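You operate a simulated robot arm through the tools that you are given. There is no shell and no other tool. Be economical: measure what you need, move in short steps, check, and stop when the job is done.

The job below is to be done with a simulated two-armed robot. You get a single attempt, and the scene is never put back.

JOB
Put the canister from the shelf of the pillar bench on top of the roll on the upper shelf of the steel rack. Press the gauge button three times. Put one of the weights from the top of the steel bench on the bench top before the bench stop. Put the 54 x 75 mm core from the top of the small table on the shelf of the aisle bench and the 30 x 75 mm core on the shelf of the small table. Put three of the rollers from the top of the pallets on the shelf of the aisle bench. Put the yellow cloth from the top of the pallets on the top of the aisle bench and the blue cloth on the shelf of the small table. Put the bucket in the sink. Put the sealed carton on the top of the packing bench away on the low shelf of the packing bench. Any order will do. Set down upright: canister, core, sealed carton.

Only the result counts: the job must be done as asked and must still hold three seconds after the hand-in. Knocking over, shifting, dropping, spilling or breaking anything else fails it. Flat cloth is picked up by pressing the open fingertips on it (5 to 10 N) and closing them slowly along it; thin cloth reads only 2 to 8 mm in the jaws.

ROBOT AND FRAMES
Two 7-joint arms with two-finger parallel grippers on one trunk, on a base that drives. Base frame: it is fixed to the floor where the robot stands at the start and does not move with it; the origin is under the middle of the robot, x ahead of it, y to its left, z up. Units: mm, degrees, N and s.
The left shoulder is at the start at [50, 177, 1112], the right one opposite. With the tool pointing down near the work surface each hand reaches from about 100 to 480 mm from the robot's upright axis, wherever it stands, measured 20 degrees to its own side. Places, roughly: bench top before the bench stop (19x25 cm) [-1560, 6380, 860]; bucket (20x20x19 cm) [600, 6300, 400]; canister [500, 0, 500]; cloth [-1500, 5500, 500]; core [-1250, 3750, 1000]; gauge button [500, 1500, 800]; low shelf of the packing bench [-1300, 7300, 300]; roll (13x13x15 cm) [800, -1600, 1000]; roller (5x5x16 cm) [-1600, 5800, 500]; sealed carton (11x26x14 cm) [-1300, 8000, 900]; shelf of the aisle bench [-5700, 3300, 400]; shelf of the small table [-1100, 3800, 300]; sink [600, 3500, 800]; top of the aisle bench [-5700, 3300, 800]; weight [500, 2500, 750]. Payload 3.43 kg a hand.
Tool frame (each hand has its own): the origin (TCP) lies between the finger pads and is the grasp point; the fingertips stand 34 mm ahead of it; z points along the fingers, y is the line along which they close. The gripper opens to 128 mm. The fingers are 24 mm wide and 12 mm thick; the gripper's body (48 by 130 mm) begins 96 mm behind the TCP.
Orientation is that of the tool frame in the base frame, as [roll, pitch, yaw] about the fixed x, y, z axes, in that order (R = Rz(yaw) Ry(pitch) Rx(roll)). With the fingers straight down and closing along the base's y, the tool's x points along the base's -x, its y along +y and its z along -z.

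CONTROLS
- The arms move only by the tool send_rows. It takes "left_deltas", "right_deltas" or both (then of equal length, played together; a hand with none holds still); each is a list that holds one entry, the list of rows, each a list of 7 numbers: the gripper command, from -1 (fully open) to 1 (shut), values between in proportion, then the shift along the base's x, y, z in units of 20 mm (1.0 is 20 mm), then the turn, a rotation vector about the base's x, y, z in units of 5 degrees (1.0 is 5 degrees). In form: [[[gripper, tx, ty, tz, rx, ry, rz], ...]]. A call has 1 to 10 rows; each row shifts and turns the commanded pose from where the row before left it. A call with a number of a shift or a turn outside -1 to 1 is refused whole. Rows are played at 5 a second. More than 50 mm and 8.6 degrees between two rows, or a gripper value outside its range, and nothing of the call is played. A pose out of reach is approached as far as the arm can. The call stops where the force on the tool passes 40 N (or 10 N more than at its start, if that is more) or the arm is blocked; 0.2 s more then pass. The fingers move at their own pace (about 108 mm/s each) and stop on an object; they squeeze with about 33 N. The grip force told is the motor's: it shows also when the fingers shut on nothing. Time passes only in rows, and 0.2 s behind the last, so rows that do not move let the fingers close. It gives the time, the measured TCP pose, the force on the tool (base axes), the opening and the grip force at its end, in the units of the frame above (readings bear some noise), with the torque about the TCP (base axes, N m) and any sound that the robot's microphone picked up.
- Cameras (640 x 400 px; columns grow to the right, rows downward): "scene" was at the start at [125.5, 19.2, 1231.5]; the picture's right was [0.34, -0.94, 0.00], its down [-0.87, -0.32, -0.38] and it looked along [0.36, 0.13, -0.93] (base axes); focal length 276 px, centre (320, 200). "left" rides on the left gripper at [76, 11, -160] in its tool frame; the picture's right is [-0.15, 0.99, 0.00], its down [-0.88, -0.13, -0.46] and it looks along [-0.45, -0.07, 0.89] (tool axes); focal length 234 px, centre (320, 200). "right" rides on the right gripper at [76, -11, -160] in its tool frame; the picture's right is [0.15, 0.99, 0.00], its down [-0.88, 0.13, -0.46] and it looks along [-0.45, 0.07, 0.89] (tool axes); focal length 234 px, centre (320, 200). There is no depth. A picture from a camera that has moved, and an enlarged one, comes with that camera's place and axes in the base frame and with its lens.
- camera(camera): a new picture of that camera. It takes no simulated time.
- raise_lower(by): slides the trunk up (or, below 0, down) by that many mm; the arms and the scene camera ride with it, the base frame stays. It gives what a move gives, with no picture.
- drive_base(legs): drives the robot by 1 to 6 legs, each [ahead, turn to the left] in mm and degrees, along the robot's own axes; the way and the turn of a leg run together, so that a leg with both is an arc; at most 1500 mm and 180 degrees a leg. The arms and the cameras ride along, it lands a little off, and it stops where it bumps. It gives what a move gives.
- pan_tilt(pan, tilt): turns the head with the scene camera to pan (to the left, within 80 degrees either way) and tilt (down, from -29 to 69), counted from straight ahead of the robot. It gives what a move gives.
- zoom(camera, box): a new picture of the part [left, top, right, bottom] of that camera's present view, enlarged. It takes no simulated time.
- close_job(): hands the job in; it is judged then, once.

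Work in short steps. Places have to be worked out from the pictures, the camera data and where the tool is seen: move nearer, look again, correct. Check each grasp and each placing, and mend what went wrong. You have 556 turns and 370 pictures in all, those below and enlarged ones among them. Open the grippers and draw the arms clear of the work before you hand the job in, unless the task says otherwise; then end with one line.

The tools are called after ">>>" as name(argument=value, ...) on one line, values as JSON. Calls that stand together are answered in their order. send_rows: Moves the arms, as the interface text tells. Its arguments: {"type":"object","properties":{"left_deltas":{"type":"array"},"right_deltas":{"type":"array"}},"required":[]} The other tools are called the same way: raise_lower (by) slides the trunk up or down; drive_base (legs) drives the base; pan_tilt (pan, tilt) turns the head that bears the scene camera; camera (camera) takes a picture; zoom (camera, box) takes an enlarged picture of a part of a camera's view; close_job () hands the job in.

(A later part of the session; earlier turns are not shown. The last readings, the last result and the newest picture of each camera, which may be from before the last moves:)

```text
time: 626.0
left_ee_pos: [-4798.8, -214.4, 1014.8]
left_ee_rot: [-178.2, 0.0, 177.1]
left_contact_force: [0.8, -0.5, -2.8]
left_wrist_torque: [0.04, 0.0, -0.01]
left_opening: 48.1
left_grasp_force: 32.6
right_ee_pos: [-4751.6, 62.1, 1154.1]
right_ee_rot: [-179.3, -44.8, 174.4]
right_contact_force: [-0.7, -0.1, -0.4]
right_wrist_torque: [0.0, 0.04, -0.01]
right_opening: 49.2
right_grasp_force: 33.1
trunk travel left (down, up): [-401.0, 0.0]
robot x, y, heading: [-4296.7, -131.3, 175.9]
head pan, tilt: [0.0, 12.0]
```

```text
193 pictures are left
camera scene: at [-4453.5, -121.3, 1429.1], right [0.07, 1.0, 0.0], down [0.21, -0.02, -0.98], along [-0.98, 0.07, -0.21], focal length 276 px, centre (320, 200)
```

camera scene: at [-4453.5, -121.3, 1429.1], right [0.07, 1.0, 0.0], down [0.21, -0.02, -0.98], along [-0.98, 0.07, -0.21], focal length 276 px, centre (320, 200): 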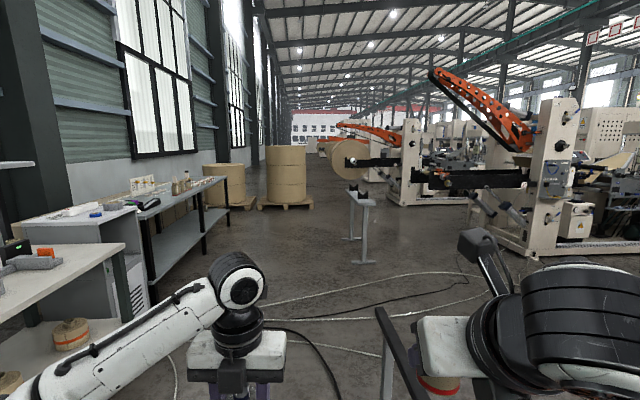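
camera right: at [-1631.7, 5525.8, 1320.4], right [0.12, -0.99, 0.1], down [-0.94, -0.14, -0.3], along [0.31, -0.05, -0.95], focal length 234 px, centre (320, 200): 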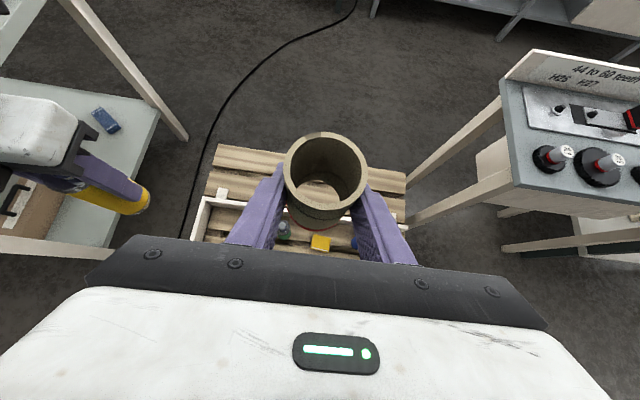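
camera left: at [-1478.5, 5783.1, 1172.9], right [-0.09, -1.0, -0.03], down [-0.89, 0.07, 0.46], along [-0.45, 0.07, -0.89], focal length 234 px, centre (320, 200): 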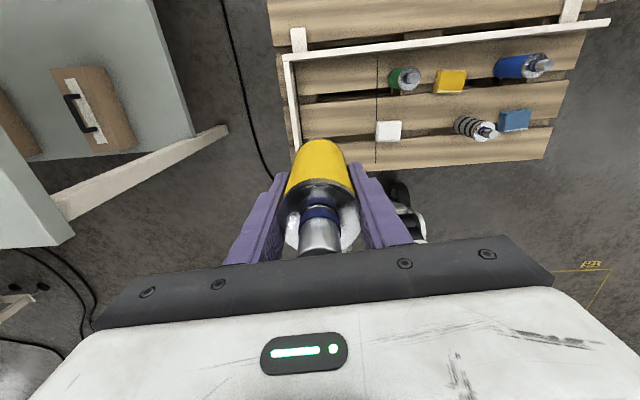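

>>> pan_tilt(pan=-60, tilt=15)

>>> camera(camera="scene")

```text
time: 627.3
left_ee_pos: [-4800.0, -213.7, 1013.4]
left_ee_rot: [-178.0, 0.0, 177.1]
left_contact_force: [-0.4, 0.0, -3.3]
left_wrist_torque: [0.01, 0.01, -0.01]
left_opening: 48.3
left_grasp_force: 33.2
right_ee_pos: [-4752.2, 60.3, 1154.6]
right_ee_rot: [-179.3, -44.9, 174.4]
right_contact_force: [0.0, 0.4, 0.2]
right_wrist_torque: [0.0, -0.02, -0.01]
right_opening: 49.0
right_grasp_force: 32.9
trunk travel left (down, up): [-401.0, 0.0]
robot x, y, heading: [-4295.5, -133.4, 175.7]
head pan, tilt: [-60.0, 15.0]
```

```text
192 pictures are left
camera scene: at [-4401.2, -44.4, 1424.2], right [0.9, 0.43, 0.0], down [0.11, -0.23, -0.97], along [-0.42, 0.87, -0.26], focal length 276 px, centre (320, 200)
```

scene: 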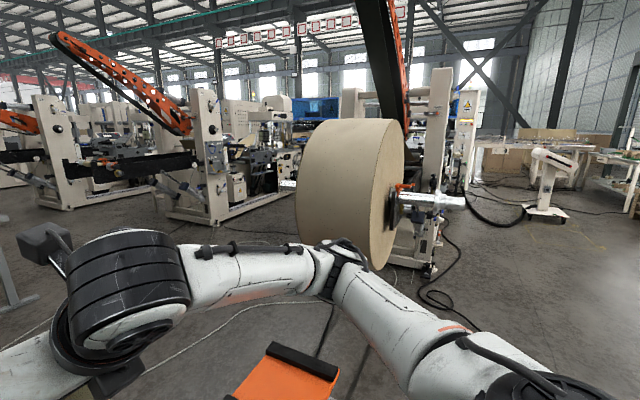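

>>> pan_tilt(pan=-15, tilt=30)

>>> camera(camera="scene")

```text
time: 628.4
left_ee_pos: [-4799.9, -213.3, 1013.1]
left_ee_rot: [-178.3, 0.0, 177.0]
left_contact_force: [-0.3, 0.6, -2.3]
left_wrist_torque: [0.01, 0.0, 0.02]
left_opening: 48.2
left_grasp_force: 32.9
right_ee_pos: [-4752.4, 62.0, 1154.6]
right_ee_rot: [-179.2, -44.8, 174.3]
right_contact_force: [-0.3, 0.1, 0.2]
right_wrist_torque: [-0.02, 0.03, -0.02]
right_opening: 49.0
right_grasp_force: 33.1
trunk travel left (down, up): [-401.0, 0.0]
robot x, y, heading: [-4291.8, -130.5, 175.6]
head pan, tilt: [-15.0, 30.0]
```

```text
191 pictures are left
camera scene: at [-4445.9, -98.6, 1400.0], right [0.33, 0.94, 0.0], down [0.47, -0.17, -0.87], along [-0.82, 0.29, -0.5], focal length 276 px, centre (320, 200)
```

scene: 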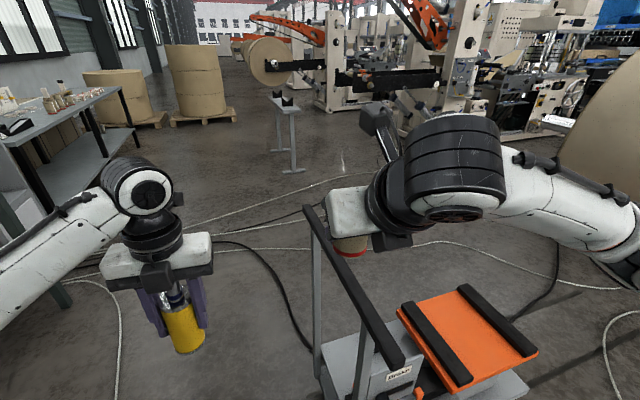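

A cart stands just north of my path; I keep to y≈-520, then go west to x≈-6200 and north.

>>> drive_base(legs=[[0, 37], [720, 0], [0, -33], [1300, 0], [0, -45], [0, -45]])

>>> pan_tilt(pan=-10, tilt=18)

>>> camera(camera="scene")

```text
time: 646.0
left_ee_pos: [-6347.6, -49.2, 1013.4]
left_ee_rot: [-178.3, -0.1, 93.7]
left_contact_force: [1.0, -0.3, -3.8]
left_wrist_torque: [-0.03, 0.01, -0.01]
left_opening: 48.1
left_grasp_force: 32.9
right_ee_pos: [-6069.3, -63.6, 1153.2]
right_ee_rot: [-179.3, -44.7, 90.9]
right_contact_force: [0.5, 0.8, -0.4]
right_wrist_torque: [-0.04, 0.04, 0.0]
right_opening: 49.2
right_grasp_force: 32.7
trunk travel left (down, up): [-401.0, 0.0]
robot x, y, heading: [-6211.8, -542.0, 92.5]
head pan, tilt: [-15.0, 30.0]
```

```text
time: 646.7
left_ee_pos: [-6348.5, -49.5, 1013.0]
left_ee_rot: [-178.2, 0.0, 93.7]
left_contact_force: [0.5, -0.2, -2.8]
left_wrist_torque: [-0.01, -0.01, -0.01]
left_opening: 48.3
left_grasp_force: 33.7
right_ee_pos: [-6070.9, -64.2, 1154.3]
right_ee_rot: [-179.3, -44.7, 91.0]
right_contact_force: [0.1, 0.7, -0.6]
right_wrist_torque: [0.01, -0.02, 0.01]
right_opening: 49.1
right_grasp_force: 33.2
trunk travel left (down, up): [-401.0, 0.0]
robot x, y, heading: [-6209.5, -545.3, 92.2]
head pan, tilt: [-10.0, 18.0]
```

```text
190 pictures are left
camera scene: at [-6198.6, -381.5, 1419.2], right [0.99, -0.13, 0.0], down [-0.04, -0.31, -0.95], along [0.13, 0.94, -0.31], focal length 276 px, centre (320, 200)
```

scene: 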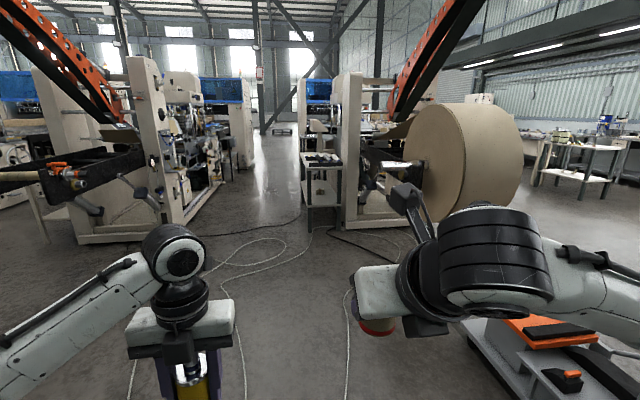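

I see the aisle bench on the right, west of the machine, at about x −5905…−5550, y 2600…4000. I drive up the aisle to y≈3050 and face it.

>>> drive_base(legs=[[0, 1], [1300, 0], [1300, 0], [950, 0]])

>>> pan_tilt(pan=-50, tilt=25)

>>> camera(camera="scene")

```text
time: 664.1
left_ee_pos: [-6610.0, 3447.0, 1011.7]
left_ee_rot: [-178.2, 0.0, 96.1]
left_contact_force: [-0.3, 0.2, -3.5]
left_wrist_torque: [-0.01, 0.02, -0.01]
left_opening: 47.9
left_grasp_force: 32.5
right_ee_pos: [-6330.6, 3444.2, 1154.3]
right_ee_rot: [-179.4, -44.8, 93.5]
right_contact_force: [-0.8, 0.4, -0.3]
right_wrist_torque: [-0.01, 0.01, 0.0]
right_opening: 48.9
right_grasp_force: 33.2
trunk travel left (down, up): [-401.0, 0.0]
robot x, y, heading: [-6445.4, 2956.6, 94.8]
head pan, tilt: [-10.0, 18.0]
```

```text
time: 665.2
left_ee_pos: [-6611.0, 3446.5, 1013.3]
left_ee_rot: [-178.2, 0.0, 96.1]
left_contact_force: [-0.3, -0.3, -3.3]
left_wrist_torque: [0.01, 0.02, 0.0]
left_opening: 48.1
left_grasp_force: 32.9
right_ee_pos: [-6330.8, 3441.1, 1153.9]
right_ee_rot: [-179.3, -44.8, 93.4]
right_contact_force: [0.4, -0.8, 0.1]
right_wrist_torque: [-0.01, -0.03, 0.02]
right_opening: 49.1
right_grasp_force: 32.8
trunk travel left (down, up): [-401.0, 0.0]
robot x, y, heading: [-6450.1, 2959.8, 94.8]
head pan, tilt: [-50.0, 25.0]
```

```text
189 pictures are left
camera scene: at [-6389.1, 3092.3, 1408.0], right [0.71, -0.71, 0.0], down [-0.3, -0.3, -0.91], along [0.64, 0.64, -0.42], focal length 276 px, centre (320, 200)
```

scene: 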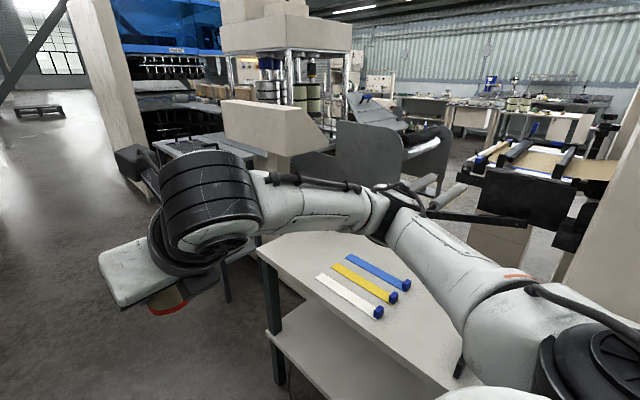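

I turn to face the bench and lower the trunk to see its shelf.

>>> drive_base(legs=[[0, -48], [0, -47]])

>>> pan_tilt(pan=0, tilt=30)

>>> camera(camera="scene")

```text
time: 669.9
left_ee_pos: [-5950.1, 3078.7, 1013.8]
left_ee_rot: [-178.2, 0.0, 1.7]
left_contact_force: [0.4, -0.4, -4.1]
left_wrist_torque: [-0.01, 0.03, -0.02]
left_opening: 48.2
left_grasp_force: 32.9
right_ee_pos: [-5975.8, 2802.3, 1154.0]
right_ee_rot: [-179.2, -44.8, -0.9]
right_contact_force: [-0.6, 0.2, 0.8]
right_wrist_torque: [-0.03, 0.01, 0.01]
right_opening: 48.9
right_grasp_force: 32.8
trunk travel left (down, up): [-401.0, 0.0]
robot x, y, heading: [-6449.4, 2955.3, 0.2]
head pan, tilt: [-50.0, 25.0]
```

```text
time: 671.0
left_ee_pos: [-5949.5, 3079.8, 1013.8]
left_ee_rot: [-178.2, -0.1, 1.7]
left_contact_force: [-0.3, 1.3, -2.8]
left_wrist_torque: [0.0, 0.02, -0.01]
left_opening: 48.1
left_grasp_force: 32.4
right_ee_pos: [-5975.2, 2800.8, 1154.1]
right_ee_rot: [-179.4, -44.8, -0.9]
right_contact_force: [0.0, -0.3, -0.6]
right_wrist_torque: [0.03, 0.01, 0.01]
right_opening: 49.1
right_grasp_force: 32.5
trunk travel left (down, up): [-401.0, 0.0]
robot x, y, heading: [-6452.1, 2958.5, 0.6]
head pan, tilt: [0.0, 30.0]
```

```text
188 pictures are left
camera scene: at [-6287.5, 2958.4, 1400.0], right [0.01, -1.0, 0.0], down [-0.5, 0.0, -0.87], along [0.87, 0.01, -0.5], focal length 276 px, centre (320, 200)
```

scene: 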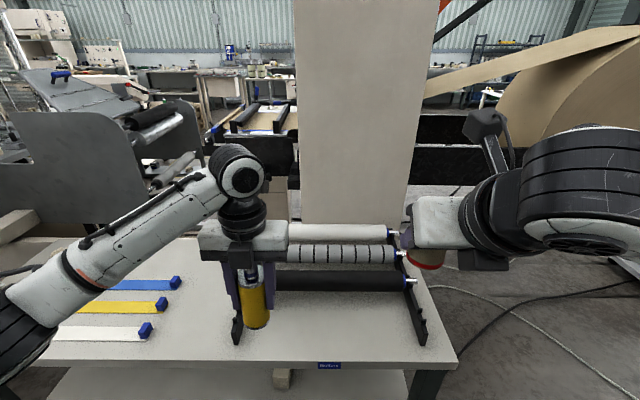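

>>> drive_base(legs=[[-220, 0]])

>>> raise_lower(by=-380)

>>> pan_tilt(pan=0, tilt=25)

>>> camera(camera="scene")

```text
time: 672.7
left_ee_pos: [-6172.1, 3079.2, 1013.1]
left_ee_rot: [-178.2, 0.0, 1.6]
left_contact_force: [-0.3, 0.8, -3.8]
left_wrist_torque: [0.01, 0.01, 0.0]
left_opening: 48.0
left_grasp_force: 33.0
right_ee_pos: [-6198.7, 2800.2, 1154.8]
right_ee_rot: [-179.3, -44.9, -1.0]
right_contact_force: [0.1, -0.5, -1.1]
right_wrist_torque: [-0.03, -0.02, -0.02]
right_opening: 49.0
right_grasp_force: 32.8
trunk travel left (down, up): [-401.0, 0.0]
robot x, y, heading: [-6674.2, 2952.6, 0.6]
head pan, tilt: [0.0, 30.0]
```

```text
time: 676.4
left_ee_pos: [-6171.9, 3078.1, 632.7]
left_ee_rot: [-178.3, 0.0, 1.6]
left_contact_force: [-0.3, -0.3, -2.6]
left_wrist_torque: [-0.03, 0.02, -0.01]
left_opening: 48.2
left_grasp_force: 33.0
right_ee_pos: [-6198.6, 2800.0, 773.8]
right_ee_rot: [-179.4, -44.7, -1.0]
right_contact_force: [-0.1, 0.7, 0.4]
right_wrist_torque: [0.0, 0.0, -0.01]
right_opening: 49.1
right_grasp_force: 33.1
trunk travel left (down, up): [-21.0, 380.0]
robot x, y, heading: [-6671.8, 2953.4, 0.6]
head pan, tilt: [0.0, 30.0]
```

```text
time: 677.1
left_ee_pos: [-6171.8, 3077.9, 632.6]
left_ee_rot: [-178.2, 0.0, 1.7]
left_contact_force: [1.1, 0.1, -3.7]
left_wrist_torque: [0.0, 0.01, -0.02]
left_opening: 48.0
left_grasp_force: 33.0
right_ee_pos: [-6196.8, 2799.1, 773.8]
right_ee_rot: [-179.3, -44.8, -1.0]
right_contact_force: [-0.8, -0.1, -0.5]
right_wrist_torque: [-0.02, -0.02, 0.0]
right_opening: 49.2
right_grasp_force: 32.6
trunk travel left (down, up): [-21.0, 380.0]
robot x, y, heading: [-6673.7, 2958.3, 0.3]
head pan, tilt: [0.0, 25.0]
```

```text
187 pictures are left
camera scene: at [-6507.5, 2956.7, 1027.9], right [0.01, -1.0, 0.0], down [-0.42, 0.0, -0.91], along [0.91, 0.01, -0.42], focal length 276 px, centre (320, 200)
```

scene: 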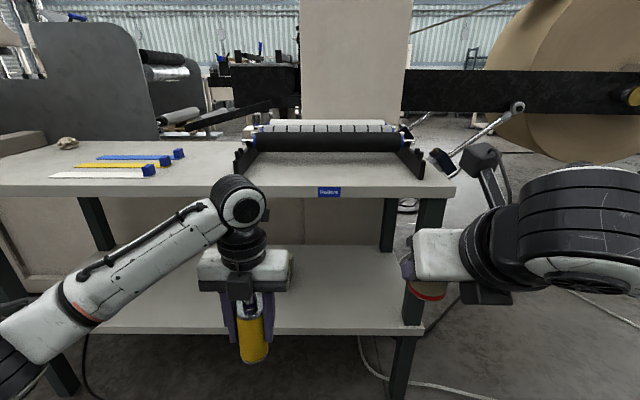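

The shelf is clear here (z≈410, y 2740–3160). Core first: I tuck the left hand back and lower the right hand before driving in.

>>> send_rows(left_deltas=[[[1, -1, 0.3, 1, 0, 0, 0], [1, -1, 0.3, 1, 0, 0, 0], [1, -1, 0.3, 1, 0, 0, 0], [1, -1, 0.3, 1, 0, 0, 0], [1, -1, 0.3, 1, 0, 0, 0], [1, -1, 0.3, 1, 0, 0, 0], [1, -1, 0.3, 1, 0, 0, 0], [1, -1, 0.3, 1, 0, 0, 0], [1, -1, 0.3, 1, 0, 0, 0], [1, -1, 0.3, 1, 0, 0, 0]]], right_deltas=[[[1, 0, 0, -1, 0, 0, 0], [1, 0, 0, -1, 0, 0, 0], [1, 0, 0, -1, 0, 0, 0], [1, 0, 0, -1, 0, 0, 0], [1, 0, 0, -1, 0, 0, 0], [1, 0, 0, -1, 0, 0, 0], [1, 0, 0, -1, 0, 0, 0], [1, 0, 0, -1, 0, 0, 0], [1, 0, 0, -1, 0, 0, 0], [1, 0, 0, -1, 0, 0, 0]]])

>>> camera(camera="scene")

```text
time: 679.3
left_ee_pos: [-6372.3, 3136.1, 835.1]
left_ee_rot: [-178.2, 0.1, 1.7]
left_contact_force: [0.2, -0.6, -2.6]
left_wrist_torque: [-0.01, 0.05, 0.03]
left_opening: 48.1
left_grasp_force: 32.0
right_ee_pos: [-6198.5, 2799.6, 573.6]
right_ee_rot: [-179.3, -44.9, -1.0]
right_contact_force: [1.0, 0.4, -0.5]
right_wrist_torque: [-0.02, 0.01, 0.01]
right_opening: 49.0
right_grasp_force: 32.7
trunk travel left (down, up): [-21.0, 380.0]
robot x, y, heading: [-6672.4, 2952.4, 0.5]
head pan, tilt: [0.0, 25.0]
```

```text
186 pictures are left
camera scene: at [-6507.5, 2956.7, 1028.0], right [0.01, -1.0, 0.0], down [-0.42, 0.0, -0.91], along [0.91, 0.01, -0.42], focal length 276 px, centre (320, 200)
```

scene: 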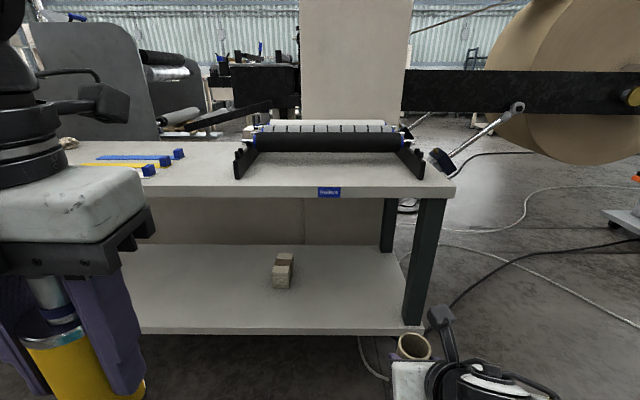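

>>> send_rows(right_deltas=[[[1, 0, 0.8, -0.8, 0, 0, 0], [1, 0, 0.8, -0.8, 0, 0, 0], [1, 0, 0.8, -0.8, 0, 0, 0], [1, 0, 0.8, -0.8, 0, 0, 0], [1, 0, 0.8, 0, 0, 0, 0], [1, 0, 0, 0, 0, 0, 0]]])

>>> drive_base(legs=[[315, 0]])

>>> camera(camera="scene")

>>> camera(camera="right")

```text
time: 680.7
left_ee_pos: [-6372.4, 3136.3, 834.3]
left_ee_rot: [-178.1, 0.1, 1.7]
left_contact_force: [0.4, 1.3, -2.8]
left_wrist_torque: [0.01, 0.03, -0.01]
left_opening: 48.0
left_grasp_force: 32.9
right_ee_pos: [-6197.5, 2881.1, 510.1]
right_ee_rot: [-179.2, -44.7, -1.1]
right_contact_force: [0.0, 0.2, 0.3]
right_wrist_torque: [0.03, 0.02, 0.01]
right_opening: 49.1
right_grasp_force: 32.9
trunk travel left (down, up): [-21.0, 380.0]
robot x, y, heading: [-6672.2, 2957.6, 0.4]
head pan, tilt: [0.0, 25.0]
```

```text
time: 682.8
left_ee_pos: [-6055.7, 3138.0, 833.5]
left_ee_rot: [-178.2, 0.0, 1.5]
left_contact_force: [-0.5, 0.4, -4.0]
left_wrist_torque: [-0.01, 0.03, -0.01]
left_opening: 48.1
left_grasp_force: 33.0
right_ee_pos: [-5881.8, 2881.2, 509.7]
right_ee_rot: [-179.3, -44.8, -1.0]
right_contact_force: [0.0, 0.2, 0.3]
right_wrist_torque: [0.01, 0.02, 0.0]
right_opening: 49.2
right_grasp_force: 32.8
trunk travel left (down, up): [-21.0, 380.0]
robot x, y, heading: [-6356.0, 2960.5, 0.0]
head pan, tilt: [0.0, 25.0]
```

```text
185 pictures are left
camera scene: at [-6190.6, 2958.5, 1028.0], right [0.01, -1.0, 0.0], down [-0.42, 0.0, -0.91], along [0.91, 0.01, -0.42], focal length 276 px, centre (320, 200)
```

scene: 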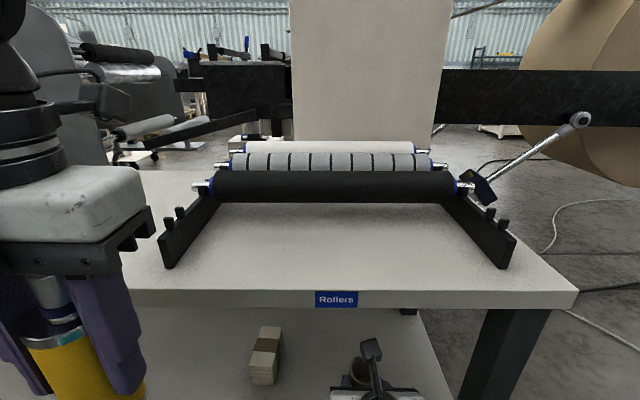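

```text
184 pictures are left
camera right: at [-5939.0, 2892.4, 676.6], right [0.09, -0.99, 0.09], down [-0.95, -0.12, -0.3], along [0.31, -0.06, -0.95], focal length 234 px, centre (320, 200)
```

right: 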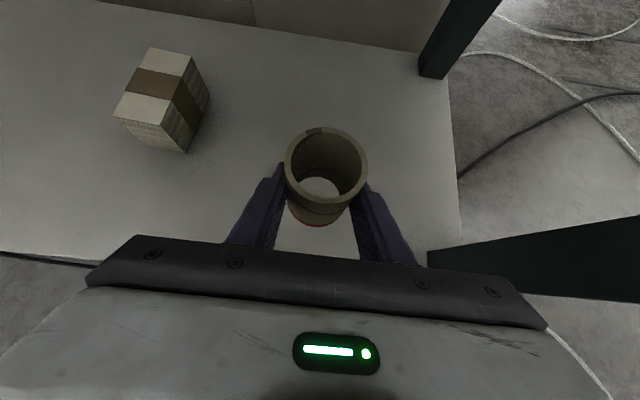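

>>> send_rows(right_deltas=[[[1, 0.3, 0, -0.8, 0, 0, 0], [1, 0.3, 0, -0.8, 0, 0, 0], [1, 0, 0, -0.5, 0, 0, 0], [1, 0, 0, 0, 0, 0, 0]]])

>>> send_rows(right_deltas=[[[1, 0, 0, -0.2, 0, 0, 0], [1, 0, 0, -0.2, 0, 0, 0], [1, 0, 0, 0, 0, 0, 0]]])

>>> send_rows(right_deltas=[[[1, 0, 0, -0.2, 0, 0, 0], [1, 0, 0, 0, 0, 0, 0]]])

>>> camera(camera="right")

```text
time: 683.8
left_ee_pos: [-6055.0, 3137.2, 834.9]
left_ee_rot: [-178.2, 0.0, 1.6]
left_contact_force: [-0.3, -0.7, -2.6]
left_wrist_torque: [0.03, 0.0, -0.01]
left_opening: 47.7
left_grasp_force: 33.2
right_ee_pos: [-5868.6, 2883.2, 468.4]
right_ee_rot: [-179.3, -44.8, -1.1]
right_contact_force: [1.4, -0.5, -0.4]
right_wrist_torque: [-0.03, 0.0, -0.01]
right_opening: 48.9
right_grasp_force: 32.6
trunk travel left (down, up): [-21.0, 380.0]
robot x, y, heading: [-6354.9, 2956.4, 0.2]
head pan, tilt: [0.0, 25.0]
```

```text
time: 684.6
left_ee_pos: [-6055.7, 3138.0, 834.9]
left_ee_rot: [-178.3, 0.0, 1.5]
left_contact_force: [0.7, 0.7, -3.2]
left_wrist_torque: [-0.03, 0.02, 0.0]
left_opening: 48.0
left_grasp_force: 33.1
right_ee_pos: [-5869.0, 2881.1, 460.0]
right_ee_rot: [-179.3, -44.7, -1.1]
right_contact_force: [0.2, 0.5, -0.9]
right_wrist_torque: [0.05, 0.0, 0.03]
right_opening: 49.1
right_grasp_force: 33.2
trunk travel left (down, up): [-21.0, 380.0]
robot x, y, heading: [-6356.2, 2959.1, 0.6]
head pan, tilt: [0.0, 25.0]
```

```text
time: 685.2
left_ee_pos: [-6055.9, 3138.1, 833.8]
left_ee_rot: [-178.2, 0.1, 1.6]
left_contact_force: [-0.6, 0.1, -3.5]
left_wrist_torque: [0.0, 0.04, -0.02]
left_opening: 48.3
left_grasp_force: 32.7
right_ee_pos: [-5868.9, 2881.2, 455.1]
right_ee_rot: [-179.4, -44.8, -1.1]
right_contact_force: [0.6, 0.4, 0.2]
right_wrist_torque: [-0.01, 0.0, 0.03]
right_opening: 49.1
right_grasp_force: 33.0
trunk travel left (down, up): [-21.0, 380.0]
robot x, y, heading: [-6353.2, 2959.9, 0.3]
head pan, tilt: [0.0, 25.0]
```

```text
183 pictures are left
camera right: at [-5926.9, 2892.8, 621.9], right [0.09, -0.99, 0.09], down [-0.95, -0.12, -0.3], along [0.31, -0.06, -0.95], focal length 234 px, centre (320, 200)
```

right: 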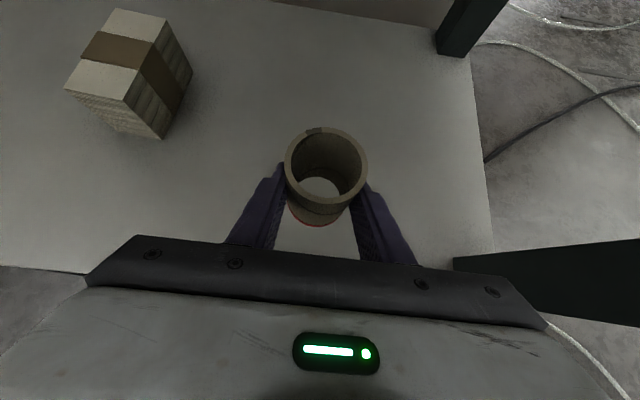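

>>> send_rows(right_deltas=[[[1, 0, 0, -0.25, 0, 0, 0], [1, 0, 0, 0, 0, 0, 0]]])

>>> send_rows(right_deltas=[[[1, 0, 0, -0.25, 0, 0, 0], [1, 0, 0, 0, 0, 0, 0]]])

>>> send_rows(right_deltas=[[[1, 0, 0, -0.25, 0, 0, 0], [1, 0, 0, 0, 0, 0, 0]]])

```text
time: 685.8
left_ee_pos: [-6054.4, 3137.5, 833.9]
left_ee_rot: [-178.1, 0.0, 1.6]
left_contact_force: [-0.3, 0.5, -3.9]
left_wrist_torque: [0.02, 0.01, 0.02]
left_opening: 48.1
left_grasp_force: 32.4
right_ee_pos: [-5868.4, 2881.7, 450.4]
right_ee_rot: [-179.4, -44.8, -1.2]
right_contact_force: [0.1, -0.5, -0.4]
right_wrist_torque: [0.05, -0.02, 0.02]
right_opening: 49.0
right_grasp_force: 32.7
trunk travel left (down, up): [-21.0, 380.0]
robot x, y, heading: [-6354.7, 2959.3, 0.4]
head pan, tilt: [0.0, 25.0]
```

```text
time: 686.4
left_ee_pos: [-6054.5, 3137.3, 833.5]
left_ee_rot: [-178.2, 0.0, 1.6]
left_contact_force: [-0.7, -0.3, -3.4]
left_wrist_torque: [-0.02, 0.05, 0.01]
left_opening: 48.0
left_grasp_force: 32.8
right_ee_pos: [-5870.4, 2881.6, 446.4]
right_ee_rot: [-179.3, -44.8, -1.1]
right_contact_force: [-0.1, -0.3, 0.4]
right_wrist_torque: [0.0, 0.01, 0.0]
right_opening: 49.0
right_grasp_force: 32.9
trunk travel left (down, up): [-21.0, 380.0]
robot x, y, heading: [-6351.8, 2958.6, -0.0]
head pan, tilt: [0.0, 25.0]
```

```text
time: 687.0
left_ee_pos: [-6055.4, 3137.8, 834.9]
left_ee_rot: [-178.2, 0.0, 1.6]
left_contact_force: [0.2, -0.3, -1.9]
left_wrist_torque: [0.0, 0.0, 0.0]
left_opening: 48.1
left_grasp_force: 32.7
right_ee_pos: [-5868.1, 2881.3, 440.5]
right_ee_rot: [-179.3, -44.9, -1.2]
right_contact_force: [0.3, 0.6, -0.4]
right_wrist_torque: [-0.03, 0.01, 0.04]
right_opening: 49.3
right_grasp_force: 32.7
trunk travel left (down, up): [-21.0, 380.0]
robot x, y, heading: [-6354.2, 2955.1, 0.6]
head pan, tilt: [0.0, 25.0]
```

>>> send_rows(right_deltas=[[[1, 0, 0, -0.25, 0, 0, 0], [1, 0, 0, 0, 0, 0, 0]]])

>>> send_rows(right_deltas=[[[1, 0, 0, -0.25, 0, 0, 0], [1, 0, 0, 0, 0, 0, 0]]])

>>> send_rows(right_deltas=[[[1, 0, 0, -0.25, 0, 0, 0], [1, 0, 0, 0, 0, 0, 0]]])

```text
time: 687.6
left_ee_pos: [-6055.4, 3138.6, 834.7]
left_ee_rot: [-178.3, -0.1, 1.6]
left_contact_force: [0.2, 0.6, -4.5]
left_wrist_torque: [-0.01, 0.05, 0.0]
left_opening: 48.2
left_grasp_force: 32.7
right_ee_pos: [-5869.3, 2881.2, 436.7]
right_ee_rot: [-179.3, -44.8, -1.1]
right_contact_force: [-0.4, -0.4, -0.5]
right_wrist_torque: [0.02, -0.01, 0.0]
right_opening: 48.8
right_grasp_force: 33.0
trunk travel left (down, up): [-21.0, 380.0]
robot x, y, heading: [-6356.4, 2959.7, 0.2]
head pan, tilt: [0.0, 25.0]
```

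```text
time: 688.2
left_ee_pos: [-6056.8, 3138.8, 835.3]
left_ee_rot: [-178.3, 0.0, 1.6]
left_contact_force: [-1.2, 0.9, -3.5]
left_wrist_torque: [-0.04, 0.01, 0.0]
left_opening: 47.9
left_grasp_force: 33.3
right_ee_pos: [-5868.7, 2881.0, 431.0]
right_ee_rot: [-179.3, -44.8, -1.0]
right_contact_force: [0.0, 1.3, 0.1]
right_wrist_torque: [-0.01, 0.04, -0.02]
right_opening: 48.9
right_grasp_force: 33.0
trunk travel left (down, up): [-21.0, 380.0]
robot x, y, heading: [-6354.0, 2960.8, 0.3]
head pan, tilt: [0.0, 25.0]
```

```text
time: 688.8
left_ee_pos: [-6054.9, 3138.4, 833.7]
left_ee_rot: [-178.2, 0.0, 1.5]
left_contact_force: [0.1, 0.0, -3.2]
left_wrist_torque: [-0.02, 0.02, 0.01]
left_opening: 48.0
left_grasp_force: 32.8
right_ee_pos: [-5870.4, 2882.1, 425.9]
right_ee_rot: [-179.4, -44.8, -1.1]
right_contact_force: [-0.1, 0.0, -1.2]
right_wrist_torque: [-0.02, -0.03, 0.01]
right_opening: 48.9
right_grasp_force: 32.9
trunk travel left (down, up): [-21.0, 380.0]
robot x, y, heading: [-6352.4, 2956.2, 0.2]
head pan, tilt: [0.0, 25.0]
```

The shelf is lower than estimated (≈345). I move 25 mm further in and keep lowering.

>>> send_rows(right_deltas=[[[1, 0.6, 0, -0.4, 0, 0, 0], [1, 0.6, 0, -0.4, 0, 0, 0], [1, 0, 0, -0.4, 0, 0, 0], [1, 0, 0, 0, 0, 0, 0]]])

>>> send_rows(right_deltas=[[[1, 0, 0, -0.2, 0, 0, 0], [1, 0, 0, -0.2, 0, 0, 0], [1, 0, 0, 0, 0, 0, 0]]])

>>> send_rows(right_deltas=[[[1, 0, 0, -0.2, 0, 0, 0], [1, 0, 0, 0, 0, 0, 0]]])

>>> send_rows(right_deltas=[[[1, 0, 0, -0.2, 0, 0, 0], [1, 0, 0, 0, 0, 0, 0]]])

```text
time: 689.8
left_ee_pos: [-6055.3, 3138.5, 833.5]
left_ee_rot: [-178.2, 0.0, 1.7]
left_contact_force: [0.3, 0.4, -4.0]
left_wrist_torque: [0.03, 0.03, 0.02]
left_opening: 48.1
left_grasp_force: 32.4
right_ee_pos: [-5843.9, 2881.1, 402.1]
right_ee_rot: [-179.4, -44.8, -1.1]
right_contact_force: [-0.5, -0.3, -0.2]
right_wrist_torque: [-0.03, 0.03, 0.01]
right_opening: 48.9
right_grasp_force: 32.7
trunk travel left (down, up): [-21.0, 380.0]
robot x, y, heading: [-6355.8, 2958.9, 0.2]
head pan, tilt: [0.0, 25.0]
```

```text
time: 690.6
left_ee_pos: [-6056.2, 3137.4, 835.2]
left_ee_rot: [-178.3, -0.1, 1.6]
left_contact_force: [-0.7, -0.8, -2.6]
left_wrist_torque: [-0.02, 0.05, -0.01]
left_opening: 47.9
left_grasp_force: 32.6
right_ee_pos: [-5842.8, 2881.8, 398.8]
right_ee_rot: [-179.1, -45.5, -1.2]
right_contact_force: [1.2, 0.1, 26.0]
right_wrist_torque: [-0.54, -0.23, -0.08]
right_opening: 49.2
right_grasp_force: 33.4
trunk travel left (down, up): [-21.0, 380.0]
robot x, y, heading: [-6350.7, 2957.0, 0.2]
head pan, tilt: [0.0, 25.0]
```

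```text
time: 691.2
left_ee_pos: [-6056.3, 3138.5, 835.2]
left_ee_rot: [-178.2, -0.1, 1.7]
left_contact_force: [0.0, -0.8, -4.0]
left_wrist_torque: [-0.01, -0.01, 0.02]
left_opening: 48.1
left_grasp_force: 32.4
right_ee_pos: [-5843.4, 2880.8, 393.8]
right_ee_rot: [-179.4, -45.3, -1.0]
right_contact_force: [1.0, -1.0, 24.8]
right_wrist_torque: [-0.5, -0.15, 0.0]
right_opening: 48.9
right_grasp_force: 32.5
trunk travel left (down, up): [-21.0, 380.0]
robot x, y, heading: [-6354.3, 2957.6, 0.1]
head pan, tilt: [0.0, 25.0]
```

```text
time: 691.6
left_ee_pos: [-6055.0, 3138.4, 833.8]
left_ee_rot: [-178.3, 0.1, 1.6]
left_contact_force: [-0.6, -0.1, -3.3]
left_wrist_torque: [-0.03, 0.0, -0.01]
left_opening: 48.2
left_grasp_force: 32.3
right_ee_pos: [-5841.5, 2881.9, 393.3]
right_ee_rot: [-179.2, -45.7, -1.1]
right_contact_force: [0.0, -0.3, 9.4]
right_wrist_torque: [-0.15, 0.1, -0.04]
right_opening: 49.1
right_grasp_force: 33.0
trunk travel left (down, up): [-21.0, 380.0]
robot x, y, heading: [-6354.8, 2960.1, 0.2]
head pan, tilt: [0.0, 25.0]
stopped in row 2 (right hand): the force on the tool passed its limit at 43 N (the readings are from after the stop); the commanded pose is now the measured one
```

Contact; the core stands on the shelf. I open and withdraw along the tool axis.

>>> send_rows(right_deltas=[[[1, 0, 0, 0.1, 0, 0, 0], [0, 0, 0, 0, 0, 0, 0], [-0.3, 0, 0, 0, 0, 0, 0], [-0.3, -0.5, 0, 0.5, 0, 0, 0], [-0.3, -0.7, 0, 0.7, 0, 0, 0], [-0.3, -0.7, 0, 0.7, 0, 0, 0], [-0.3, -0.7, 0, 0.7, 0, 0, 0], [-0.3, -0.7, 0, 0.7, 0, 0, 0]]])

>>> camera(camera="right")

```text
time: 693.4
left_ee_pos: [-6056.4, 3137.4, 834.1]
left_ee_rot: [-178.2, 0.0, 1.5]
left_contact_force: [0.5, -0.4, -3.0]
left_wrist_torque: [-0.02, 0.0, 0.01]
left_opening: 47.9
left_grasp_force: 33.0
right_ee_pos: [-5910.3, 2882.0, 457.6]
right_ee_rot: [-179.5, -45.4, -1.0]
right_contact_force: [0.8, -0.3, 0.3]
right_wrist_torque: [0.01, 0.04, 0.0]
right_opening: 83.3
right_grasp_force: 0.0
trunk travel left (down, up): [-21.0, 380.0]
robot x, y, heading: [-6357.8, 2958.2, 0.5]
head pan, tilt: [0.0, 25.0]
```

```text
182 pictures are left
camera right: at [-5968.8, 2893.0, 623.5], right [0.09, -0.99, 0.1], down [-0.94, -0.12, -0.31], along [0.32, -0.06, -0.95], focal length 234 px, centre (320, 200)
```

right: 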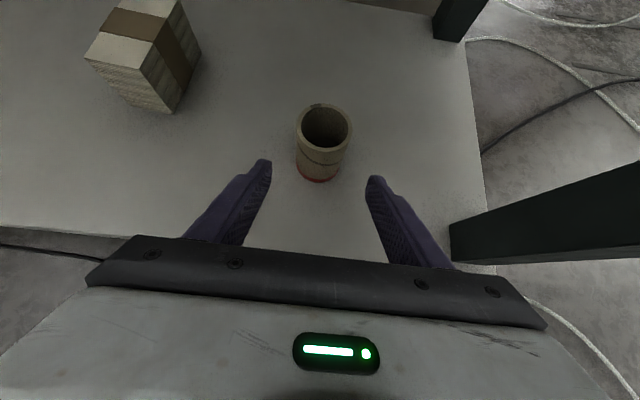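

The core stands well. Now the roller: I retract the right hand and look at the shelf area around y≈3200.

>>> send_rows(right_deltas=[[[-1, -1, 0, 0.3, 0, 0, 0], [-1, -1, 0, 0.3, 0, 0, 0], [-1, -1, 0, 0.3, 0, 0, 0], [-1, -1, 0, 0.3, 0, 0, 0], [-1, -1, 0, 0.3, 0, 0, 0]]])

>>> drive_base(legs=[[-250, 0]])

>>> send_rows(left_deltas=[[[1, 0.5, 0.9, -1, 0, 0, 0], [1, 0.5, 0.9, -1, 0, 0, 0], [1, 0.5, 0.9, -1, 0, 0, 0], [1, 0.5, 0.9, -1, 0, 0, 0], [1, 0.5, 0.9, -1, 0, 0, 0], [1, 0.5, 0, -1, 0, 0, 0], [1, 0.5, 0, -1, 0, 0, 0], [1, 0.5, 0, -1, 0, 0, 0], [1, 0.5, 0, -1, 0, 0, 0], [1, 0.5, 0, -1, 0, 0, 0]]])

>>> send_rows(left_deltas=[[[1, 0.5, 0, -1, 0, 0, 0], [1, 0.5, 0, -1, 0, 0, 0], [1, 0.5, 0, -1, 0, 0, 0], [1, 0.5, 0, -1, 0, 0, 0], [1, 0.5, 0, -1, 0, 0, 0], [1, 0.5, 0, -0.5, 0, 0, 0], [1, 0, 0, 0, 0, 0, 0]]])

>>> camera(camera="scene")

```text
time: 694.6
left_ee_pos: [-6054.9, 3137.7, 834.1]
left_ee_rot: [-178.2, 0.0, 1.6]
left_contact_force: [0.7, -1.1, -3.5]
left_wrist_torque: [-0.01, 0.0, -0.02]
left_opening: 48.1
left_grasp_force: 33.3
right_ee_pos: [-6009.3, 2880.7, 488.0]
right_ee_rot: [-179.4, -45.5, -1.0]
right_contact_force: [0.0, 0.4, -1.0]
right_wrist_torque: [0.01, -0.02, 0.0]
right_opening: 127.9
right_grasp_force: 0.1
trunk travel left (down, up): [-21.0, 380.0]
robot x, y, heading: [-6351.8, 2958.7, 0.1]
head pan, tilt: [0.0, 25.0]
```

```text
time: 696.4
left_ee_pos: [-6304.5, 3138.2, 835.7]
left_ee_rot: [-178.2, 0.0, 1.7]
left_contact_force: [1.0, 0.3, -3.2]
left_wrist_torque: [0.0, 0.03, 0.05]
left_opening: 48.3
left_grasp_force: 33.1
right_ee_pos: [-6258.4, 2881.7, 488.5]
right_ee_rot: [-179.5, -45.3, -0.9]
right_contact_force: [0.1, 0.0, 0.2]
right_wrist_torque: [-0.02, 0.02, 0.0]
right_opening: 128.1
right_grasp_force: 0.1
trunk travel left (down, up): [-21.0, 380.0]
robot x, y, heading: [-6601.1, 2955.1, 0.5]
head pan, tilt: [0.0, 25.0]
```

```text
time: 698.6
left_ee_pos: [-6204.4, 3227.2, 635.4]
left_ee_rot: [-178.2, 0.0, 1.7]
left_contact_force: [0.6, -1.0, -1.9]
left_wrist_torque: [-0.01, 0.06, 0.0]
left_opening: 48.0
left_grasp_force: 33.2
right_ee_pos: [-6258.7, 2881.4, 487.7]
right_ee_rot: [-179.3, -45.3, -0.9]
right_contact_force: [0.4, -0.4, 0.2]
right_wrist_torque: [-0.02, -0.01, 0.0]
right_opening: 127.8
right_grasp_force: 0.1
trunk travel left (down, up): [-21.0, 380.0]
robot x, y, heading: [-6599.6, 2956.0, 0.7]
head pan, tilt: [0.0, 25.0]
```

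```text
time: 700.2
left_ee_pos: [-6144.4, 3226.5, 524.4]
left_ee_rot: [-178.3, 0.1, 1.7]
left_contact_force: [0.6, 0.6, -2.9]
left_wrist_torque: [0.02, -0.01, 0.04]
left_opening: 48.3
left_grasp_force: 33.4
right_ee_pos: [-6257.8, 2881.1, 487.0]
right_ee_rot: [-179.5, -45.3, -0.9]
right_contact_force: [0.4, 0.9, 0.3]
right_wrist_torque: [-0.02, 0.02, 0.0]
right_opening: 128.0
right_grasp_force: 0.1
trunk travel left (down, up): [-21.0, 380.0]
robot x, y, heading: [-6603.7, 2961.6, 0.4]
head pan, tilt: [0.0, 25.0]
```

```text
181 pictures are left
camera scene: at [-6439.2, 2957.2, 1028.0], right [0.01, -1.0, 0.0], down [-0.42, 0.0, -0.91], along [0.91, 0.01, -0.42], focal length 276 px, centre (320, 200)
```

scene: 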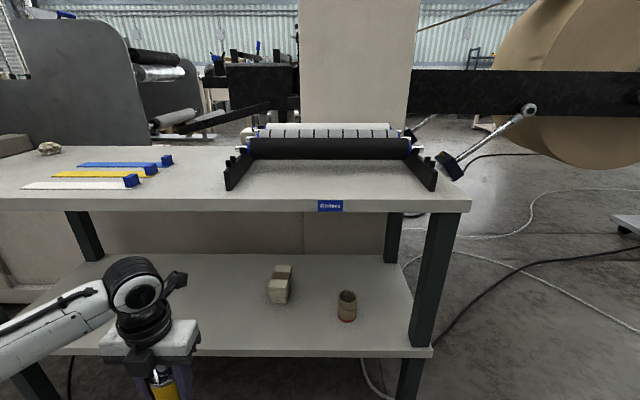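

>>> send_rows(left_deltas=[[[1, 0, 0, -1, 0, 0, 0], [1, 0, 0, -1, 0, 0, 0], [1, 0, 0, -0.9, 0, 0, 0], [1, 0, 0, 0, 0, 0, 0]]])

>>> camera(camera="left")

```text
time: 701.2
left_ee_pos: [-6145.6, 3226.8, 465.9]
left_ee_rot: [-178.1, 0.0, 1.8]
left_contact_force: [0.2, -0.6, -2.7]
left_wrist_torque: [0.01, 0.0, 0.0]
left_opening: 48.1
left_grasp_force: 33.3
right_ee_pos: [-6257.5, 2881.5, 488.2]
right_ee_rot: [-179.3, -45.4, -0.9]
right_contact_force: [0.2, 0.2, 0.5]
right_wrist_torque: [0.0, 0.02, 0.0]
right_opening: 128.0
right_grasp_force: 0.0
trunk travel left (down, up): [-21.0, 380.0]
robot x, y, heading: [-6605.5, 2959.3, 0.3]
head pan, tilt: [0.0, 25.0]
```

```text
180 pictures are left
camera left: at [-6068.1, 3213.4, 625.8], right [-0.12, -0.99, -0.03], down [-0.88, 0.09, 0.46], along [-0.45, 0.08, -0.89], focal length 234 px, centre (320, 200)
```

left: 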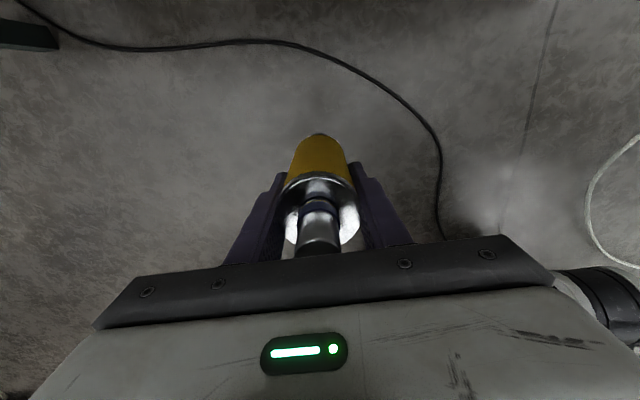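

>>> drive_base(legs=[[285, 0]])

>>> camera(camera="scene")

```text
time: 703.2
left_ee_pos: [-5865.9, 3233.2, 467.0]
left_ee_rot: [-178.2, -0.1, 2.2]
left_contact_force: [0.9, -0.1, -2.9]
left_wrist_torque: [0.04, 0.01, -0.05]
left_opening: 48.4
left_grasp_force: 32.5
right_ee_pos: [-5975.6, 2887.3, 487.7]
right_ee_rot: [-179.3, -45.3, -0.5]
right_contact_force: [-0.2, 0.2, -0.8]
right_wrist_torque: [-0.02, -0.02, 0.02]
right_opening: 128.1
right_grasp_force: 0.0
trunk travel left (down, up): [-21.0, 380.0]
robot x, y, heading: [-6322.0, 2958.8, 0.6]
head pan, tilt: [0.0, 25.0]
```

```text
179 pictures are left
camera scene: at [-6157.8, 2961.5, 1028.0], right [0.01, -1.0, 0.0], down [-0.42, -0.01, -0.91], along [0.91, 0.01, -0.42], focal length 276 px, centre (320, 200)
```

scene: 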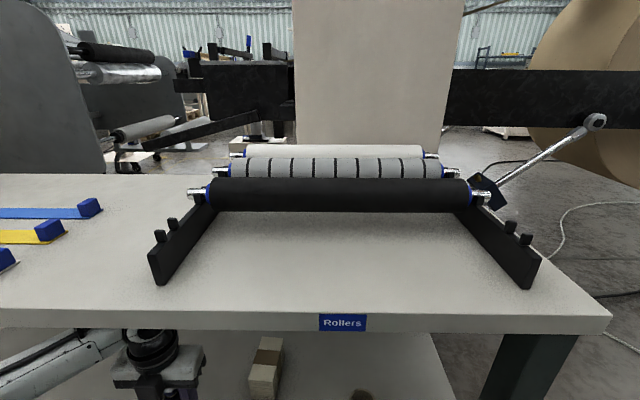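

Under the bench without contact. I lower the roller onto the shelf.

>>> send_rows(left_deltas=[[[1, 0, 0, -0.4, 0, 0, 0], [1, 0, 0, -0.25, 0, 0, 0], [1, 0, 0, 0, 0, 0, 0]]])

>>> send_rows(left_deltas=[[[1, 0, 0, -0.25, 0, 0, 0], [1, 0, 0, 0, 0, 0, 0]]])

>>> send_rows(left_deltas=[[[1, 0, 0, -0.25, 0, 0, 0], [1, 0, 0, 0, 0, 0, 0]]])

```text
time: 704.0
left_ee_pos: [-5865.8, 3235.3, 454.3]
left_ee_rot: [-178.2, -0.1, 2.0]
left_contact_force: [0.3, -0.3, -3.2]
left_wrist_torque: [0.03, 0.04, 0.03]
left_opening: 48.0
left_grasp_force: 32.7
right_ee_pos: [-5975.3, 2886.7, 486.5]
right_ee_rot: [-179.4, -45.3, -0.5]
right_contact_force: [0.6, 0.3, 0.4]
right_wrist_torque: [-0.03, -0.01, 0.01]
right_opening: 128.0
right_grasp_force: 0.0
trunk travel left (down, up): [-21.0, 380.0]
robot x, y, heading: [-6320.2, 2961.2, 0.7]
head pan, tilt: [0.0, 25.0]
```

```text
time: 704.6
left_ee_pos: [-5865.9, 3233.7, 448.2]
left_ee_rot: [-178.2, 0.0, 2.1]
left_contact_force: [0.1, 0.7, -3.2]
left_wrist_torque: [0.0, 0.01, -0.02]
left_opening: 48.0
left_grasp_force: 33.4
right_ee_pos: [-5976.3, 2885.9, 486.2]
right_ee_rot: [-179.4, -45.3, -0.4]
right_contact_force: [-1.3, -1.2, -0.6]
right_wrist_torque: [0.0, 0.02, -0.02]
right_opening: 128.2
right_grasp_force: 0.1
trunk travel left (down, up): [-21.0, 380.0]
robot x, y, heading: [-6323.2, 2961.6, 0.8]
head pan, tilt: [0.0, 25.0]
```

```text
time: 705.2
left_ee_pos: [-5866.2, 3235.8, 444.0]
left_ee_rot: [-178.2, 0.0, 2.1]
left_contact_force: [0.2, -0.6, -3.4]
left_wrist_torque: [-0.02, -0.01, 0.01]
left_opening: 48.4
left_grasp_force: 33.2
right_ee_pos: [-5977.0, 2884.8, 488.0]
right_ee_rot: [-179.4, -45.2, -0.5]
right_contact_force: [0.9, 0.6, 0.1]
right_wrist_torque: [0.0, 0.0, -0.03]
right_opening: 128.0
right_grasp_force: 0.0
trunk travel left (down, up): [-21.0, 380.0]
robot x, y, heading: [-6323.2, 2957.5, 0.8]
head pan, tilt: [0.0, 25.0]
```

>>> send_rows(left_deltas=[[[1, 0, 0, -0.25, 0, 0, 0], [1, 0, 0, 0, 0, 0, 0]]])

>>> send_rows(left_deltas=[[[1, 0, 0, -0.25, 0, 0, 0], [1, 0, 0, 0, 0, 0, 0]]])

>>> send_rows(left_deltas=[[[1, 0, 0, -0.25, 0, 0, 0], [1, 0, 0, 0, 0, 0, 0]]])

```text
time: 705.8
left_ee_pos: [-5865.9, 3234.1, 437.6]
left_ee_rot: [-178.2, 0.0, 2.1]
left_contact_force: [-0.3, -0.2, -3.4]
left_wrist_torque: [0.04, 0.04, -0.01]
left_opening: 47.9
left_grasp_force: 32.5
right_ee_pos: [-5977.1, 2886.9, 487.9]
right_ee_rot: [-179.4, -45.3, -0.5]
right_contact_force: [0.1, -0.9, -0.7]
right_wrist_torque: [-0.01, 0.0, 0.0]
right_opening: 128.0
right_grasp_force: 0.1
trunk travel left (down, up): [-21.0, 380.0]
robot x, y, heading: [-6320.7, 2958.0, 0.9]
head pan, tilt: [0.0, 25.0]
```

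```text
time: 706.4
left_ee_pos: [-5866.1, 3234.5, 434.5]
left_ee_rot: [-178.3, -0.1, 2.1]
left_contact_force: [-2.7, 0.1, 2.7]
left_wrist_torque: [-0.11, 0.12, -0.05]
left_opening: 47.9
left_grasp_force: 33.5
right_ee_pos: [-5976.0, 2886.5, 488.7]
right_ee_rot: [-179.4, -45.4, -0.5]
right_contact_force: [-0.1, 0.2, 0.8]
right_wrist_torque: [0.01, -0.01, 0.02]
right_opening: 127.9
right_grasp_force: 0.0
trunk travel left (down, up): [-21.0, 380.0]
robot x, y, heading: [-6319.3, 2958.8, 0.6]
head pan, tilt: [0.0, 25.0]
```

```text
time: 707.0
left_ee_pos: [-5864.3, 3234.4, 432.8]
left_ee_rot: [-178.3, -0.4, 2.1]
left_contact_force: [-10.5, 2.5, 37.2]
left_wrist_torque: [-0.6, 0.28, -0.18]
left_opening: 48.3
left_grasp_force: 32.8
right_ee_pos: [-5977.6, 2885.1, 488.7]
right_ee_rot: [-179.2, -45.5, -0.6]
right_contact_force: [1.1, -0.8, -0.5]
right_wrist_torque: [-0.01, 0.01, -0.02]
right_opening: 127.8
right_grasp_force: 0.1
trunk travel left (down, up): [-21.0, 380.0]
robot x, y, heading: [-6322.2, 2960.4, 1.0]
head pan, tilt: [0.0, 25.0]
```

Roller is on the shelf. I open and back straight out (jaws straddle it along y, so pulling back frees it).

>>> send_rows(left_deltas=[[[1, 0, 0, 0.3, 0, 0, 0], [0, 0, 0, 0, 0, 0, 0], [-0.4, 0, 0, 0, 0, 0, 0], [-0.4, 0, 0, 0.4, 0, 0, 0], [-0.4, -0.5, 0, 0, 0, 0, 0], [-0.4, -0.8, 0, 0, 0, 0, 0], [-0.4, -0.8, 0, 0, 0, 0, 0], [-0.4, -0.8, 0, 0, 0, 0, 0]]])

>>> camera(camera="left")

```text
time: 708.8
left_ee_pos: [-5923.2, 3233.7, 442.4]
left_ee_rot: [-178.2, -0.1, 2.1]
left_contact_force: [0.6, -0.1, 0.6]
left_wrist_torque: [0.01, -0.03, 0.02]
left_opening: 89.5
left_grasp_force: 0.0
right_ee_pos: [-5977.0, 2885.7, 488.2]
right_ee_rot: [-179.3, -45.3, -0.4]
right_contact_force: [0.5, -0.4, 0.7]
right_wrist_torque: [-0.04, -0.03, 0.01]
right_opening: 128.1
right_grasp_force: 0.1
trunk travel left (down, up): [-21.0, 380.0]
robot x, y, heading: [-6320.7, 2961.2, 0.8]
head pan, tilt: [0.0, 25.0]
```

```text
178 pictures are left
camera left: at [-5846.6, 3220.5, 602.2], right [-0.11, -0.99, -0.03], down [-0.88, 0.08, 0.46], along [-0.45, 0.08, -0.89], focal length 234 px, centre (320, 200)
```

left: 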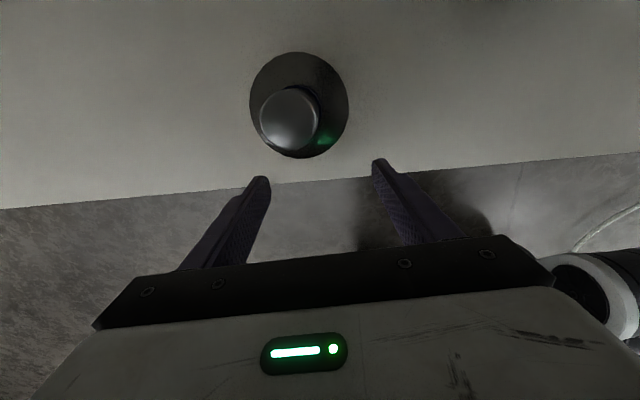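

The roller stands on the shelf. I back out, raise the trunk, and start the return trip.

>>> drive_base(legs=[[-300, 0]])

>>> raise_lower(by=380)

>>> drive_base(legs=[[0, -85], [1300, 0], [1300, 0], [880, 0], [0, 84], [1330, 0]])

```text
time: 710.9
left_ee_pos: [-6228.1, 3229.6, 443.2]
left_ee_rot: [-178.2, 0.2, 2.2]
left_contact_force: [0.1, -0.1, 0.8]
left_wrist_torque: [0.0, 0.01, -0.03]
left_opening: 89.7
left_grasp_force: 0.0
right_ee_pos: [-6281.3, 2882.5, 489.1]
right_ee_rot: [-179.4, -45.3, -0.3]
right_contact_force: [0.6, -0.4, 0.3]
right_wrist_torque: [0.01, 0.04, 0.0]
right_opening: 128.3
right_grasp_force: 0.0
trunk travel left (down, up): [-21.0, 380.0]
robot x, y, heading: [-6623.3, 2955.0, 1.0]
head pan, tilt: [0.0, 25.0]
```

```text
time: 714.5
left_ee_pos: [-6229.1, 3229.4, 822.9]
left_ee_rot: [-178.3, -0.1, 2.2]
left_contact_force: [0.0, 0.8, -0.7]
left_wrist_torque: [0.02, -0.01, -0.01]
left_opening: 89.5
left_grasp_force: 0.0
right_ee_pos: [-6281.9, 2882.7, 867.4]
right_ee_rot: [-179.4, -45.3, -0.4]
right_contact_force: [-0.1, 0.3, 0.5]
right_wrist_torque: [0.01, -0.02, 0.04]
right_opening: 128.0
right_grasp_force: 0.1
trunk travel left (down, up): [-401.0, 0.0]
robot x, y, heading: [-6626.2, 2950.6, 0.9]
head pan, tilt: [0.0, 25.0]
```

```text
time: 745.0
left_ee_pos: [-4669.7, -308.9, 822.3]
left_ee_rot: [-178.1, 0.0, 0.3]
left_contact_force: [0.0, 0.3, -0.2]
left_wrist_torque: [0.0, 0.03, 0.03]
left_opening: 89.7
left_grasp_force: 0.1
right_ee_pos: [-4732.5, -654.9, 867.8]
right_ee_rot: [-179.4, -45.4, -2.3]
right_contact_force: [-0.4, -0.5, -0.8]
right_wrist_torque: [-0.02, 0.03, 0.02]
right_opening: 128.1
right_grasp_force: 0.0
trunk travel left (down, up): [-401.0, 0.0]
robot x, y, heading: [-5075.7, -568.8, -1.0]
head pan, tilt: [0.0, 25.0]
```

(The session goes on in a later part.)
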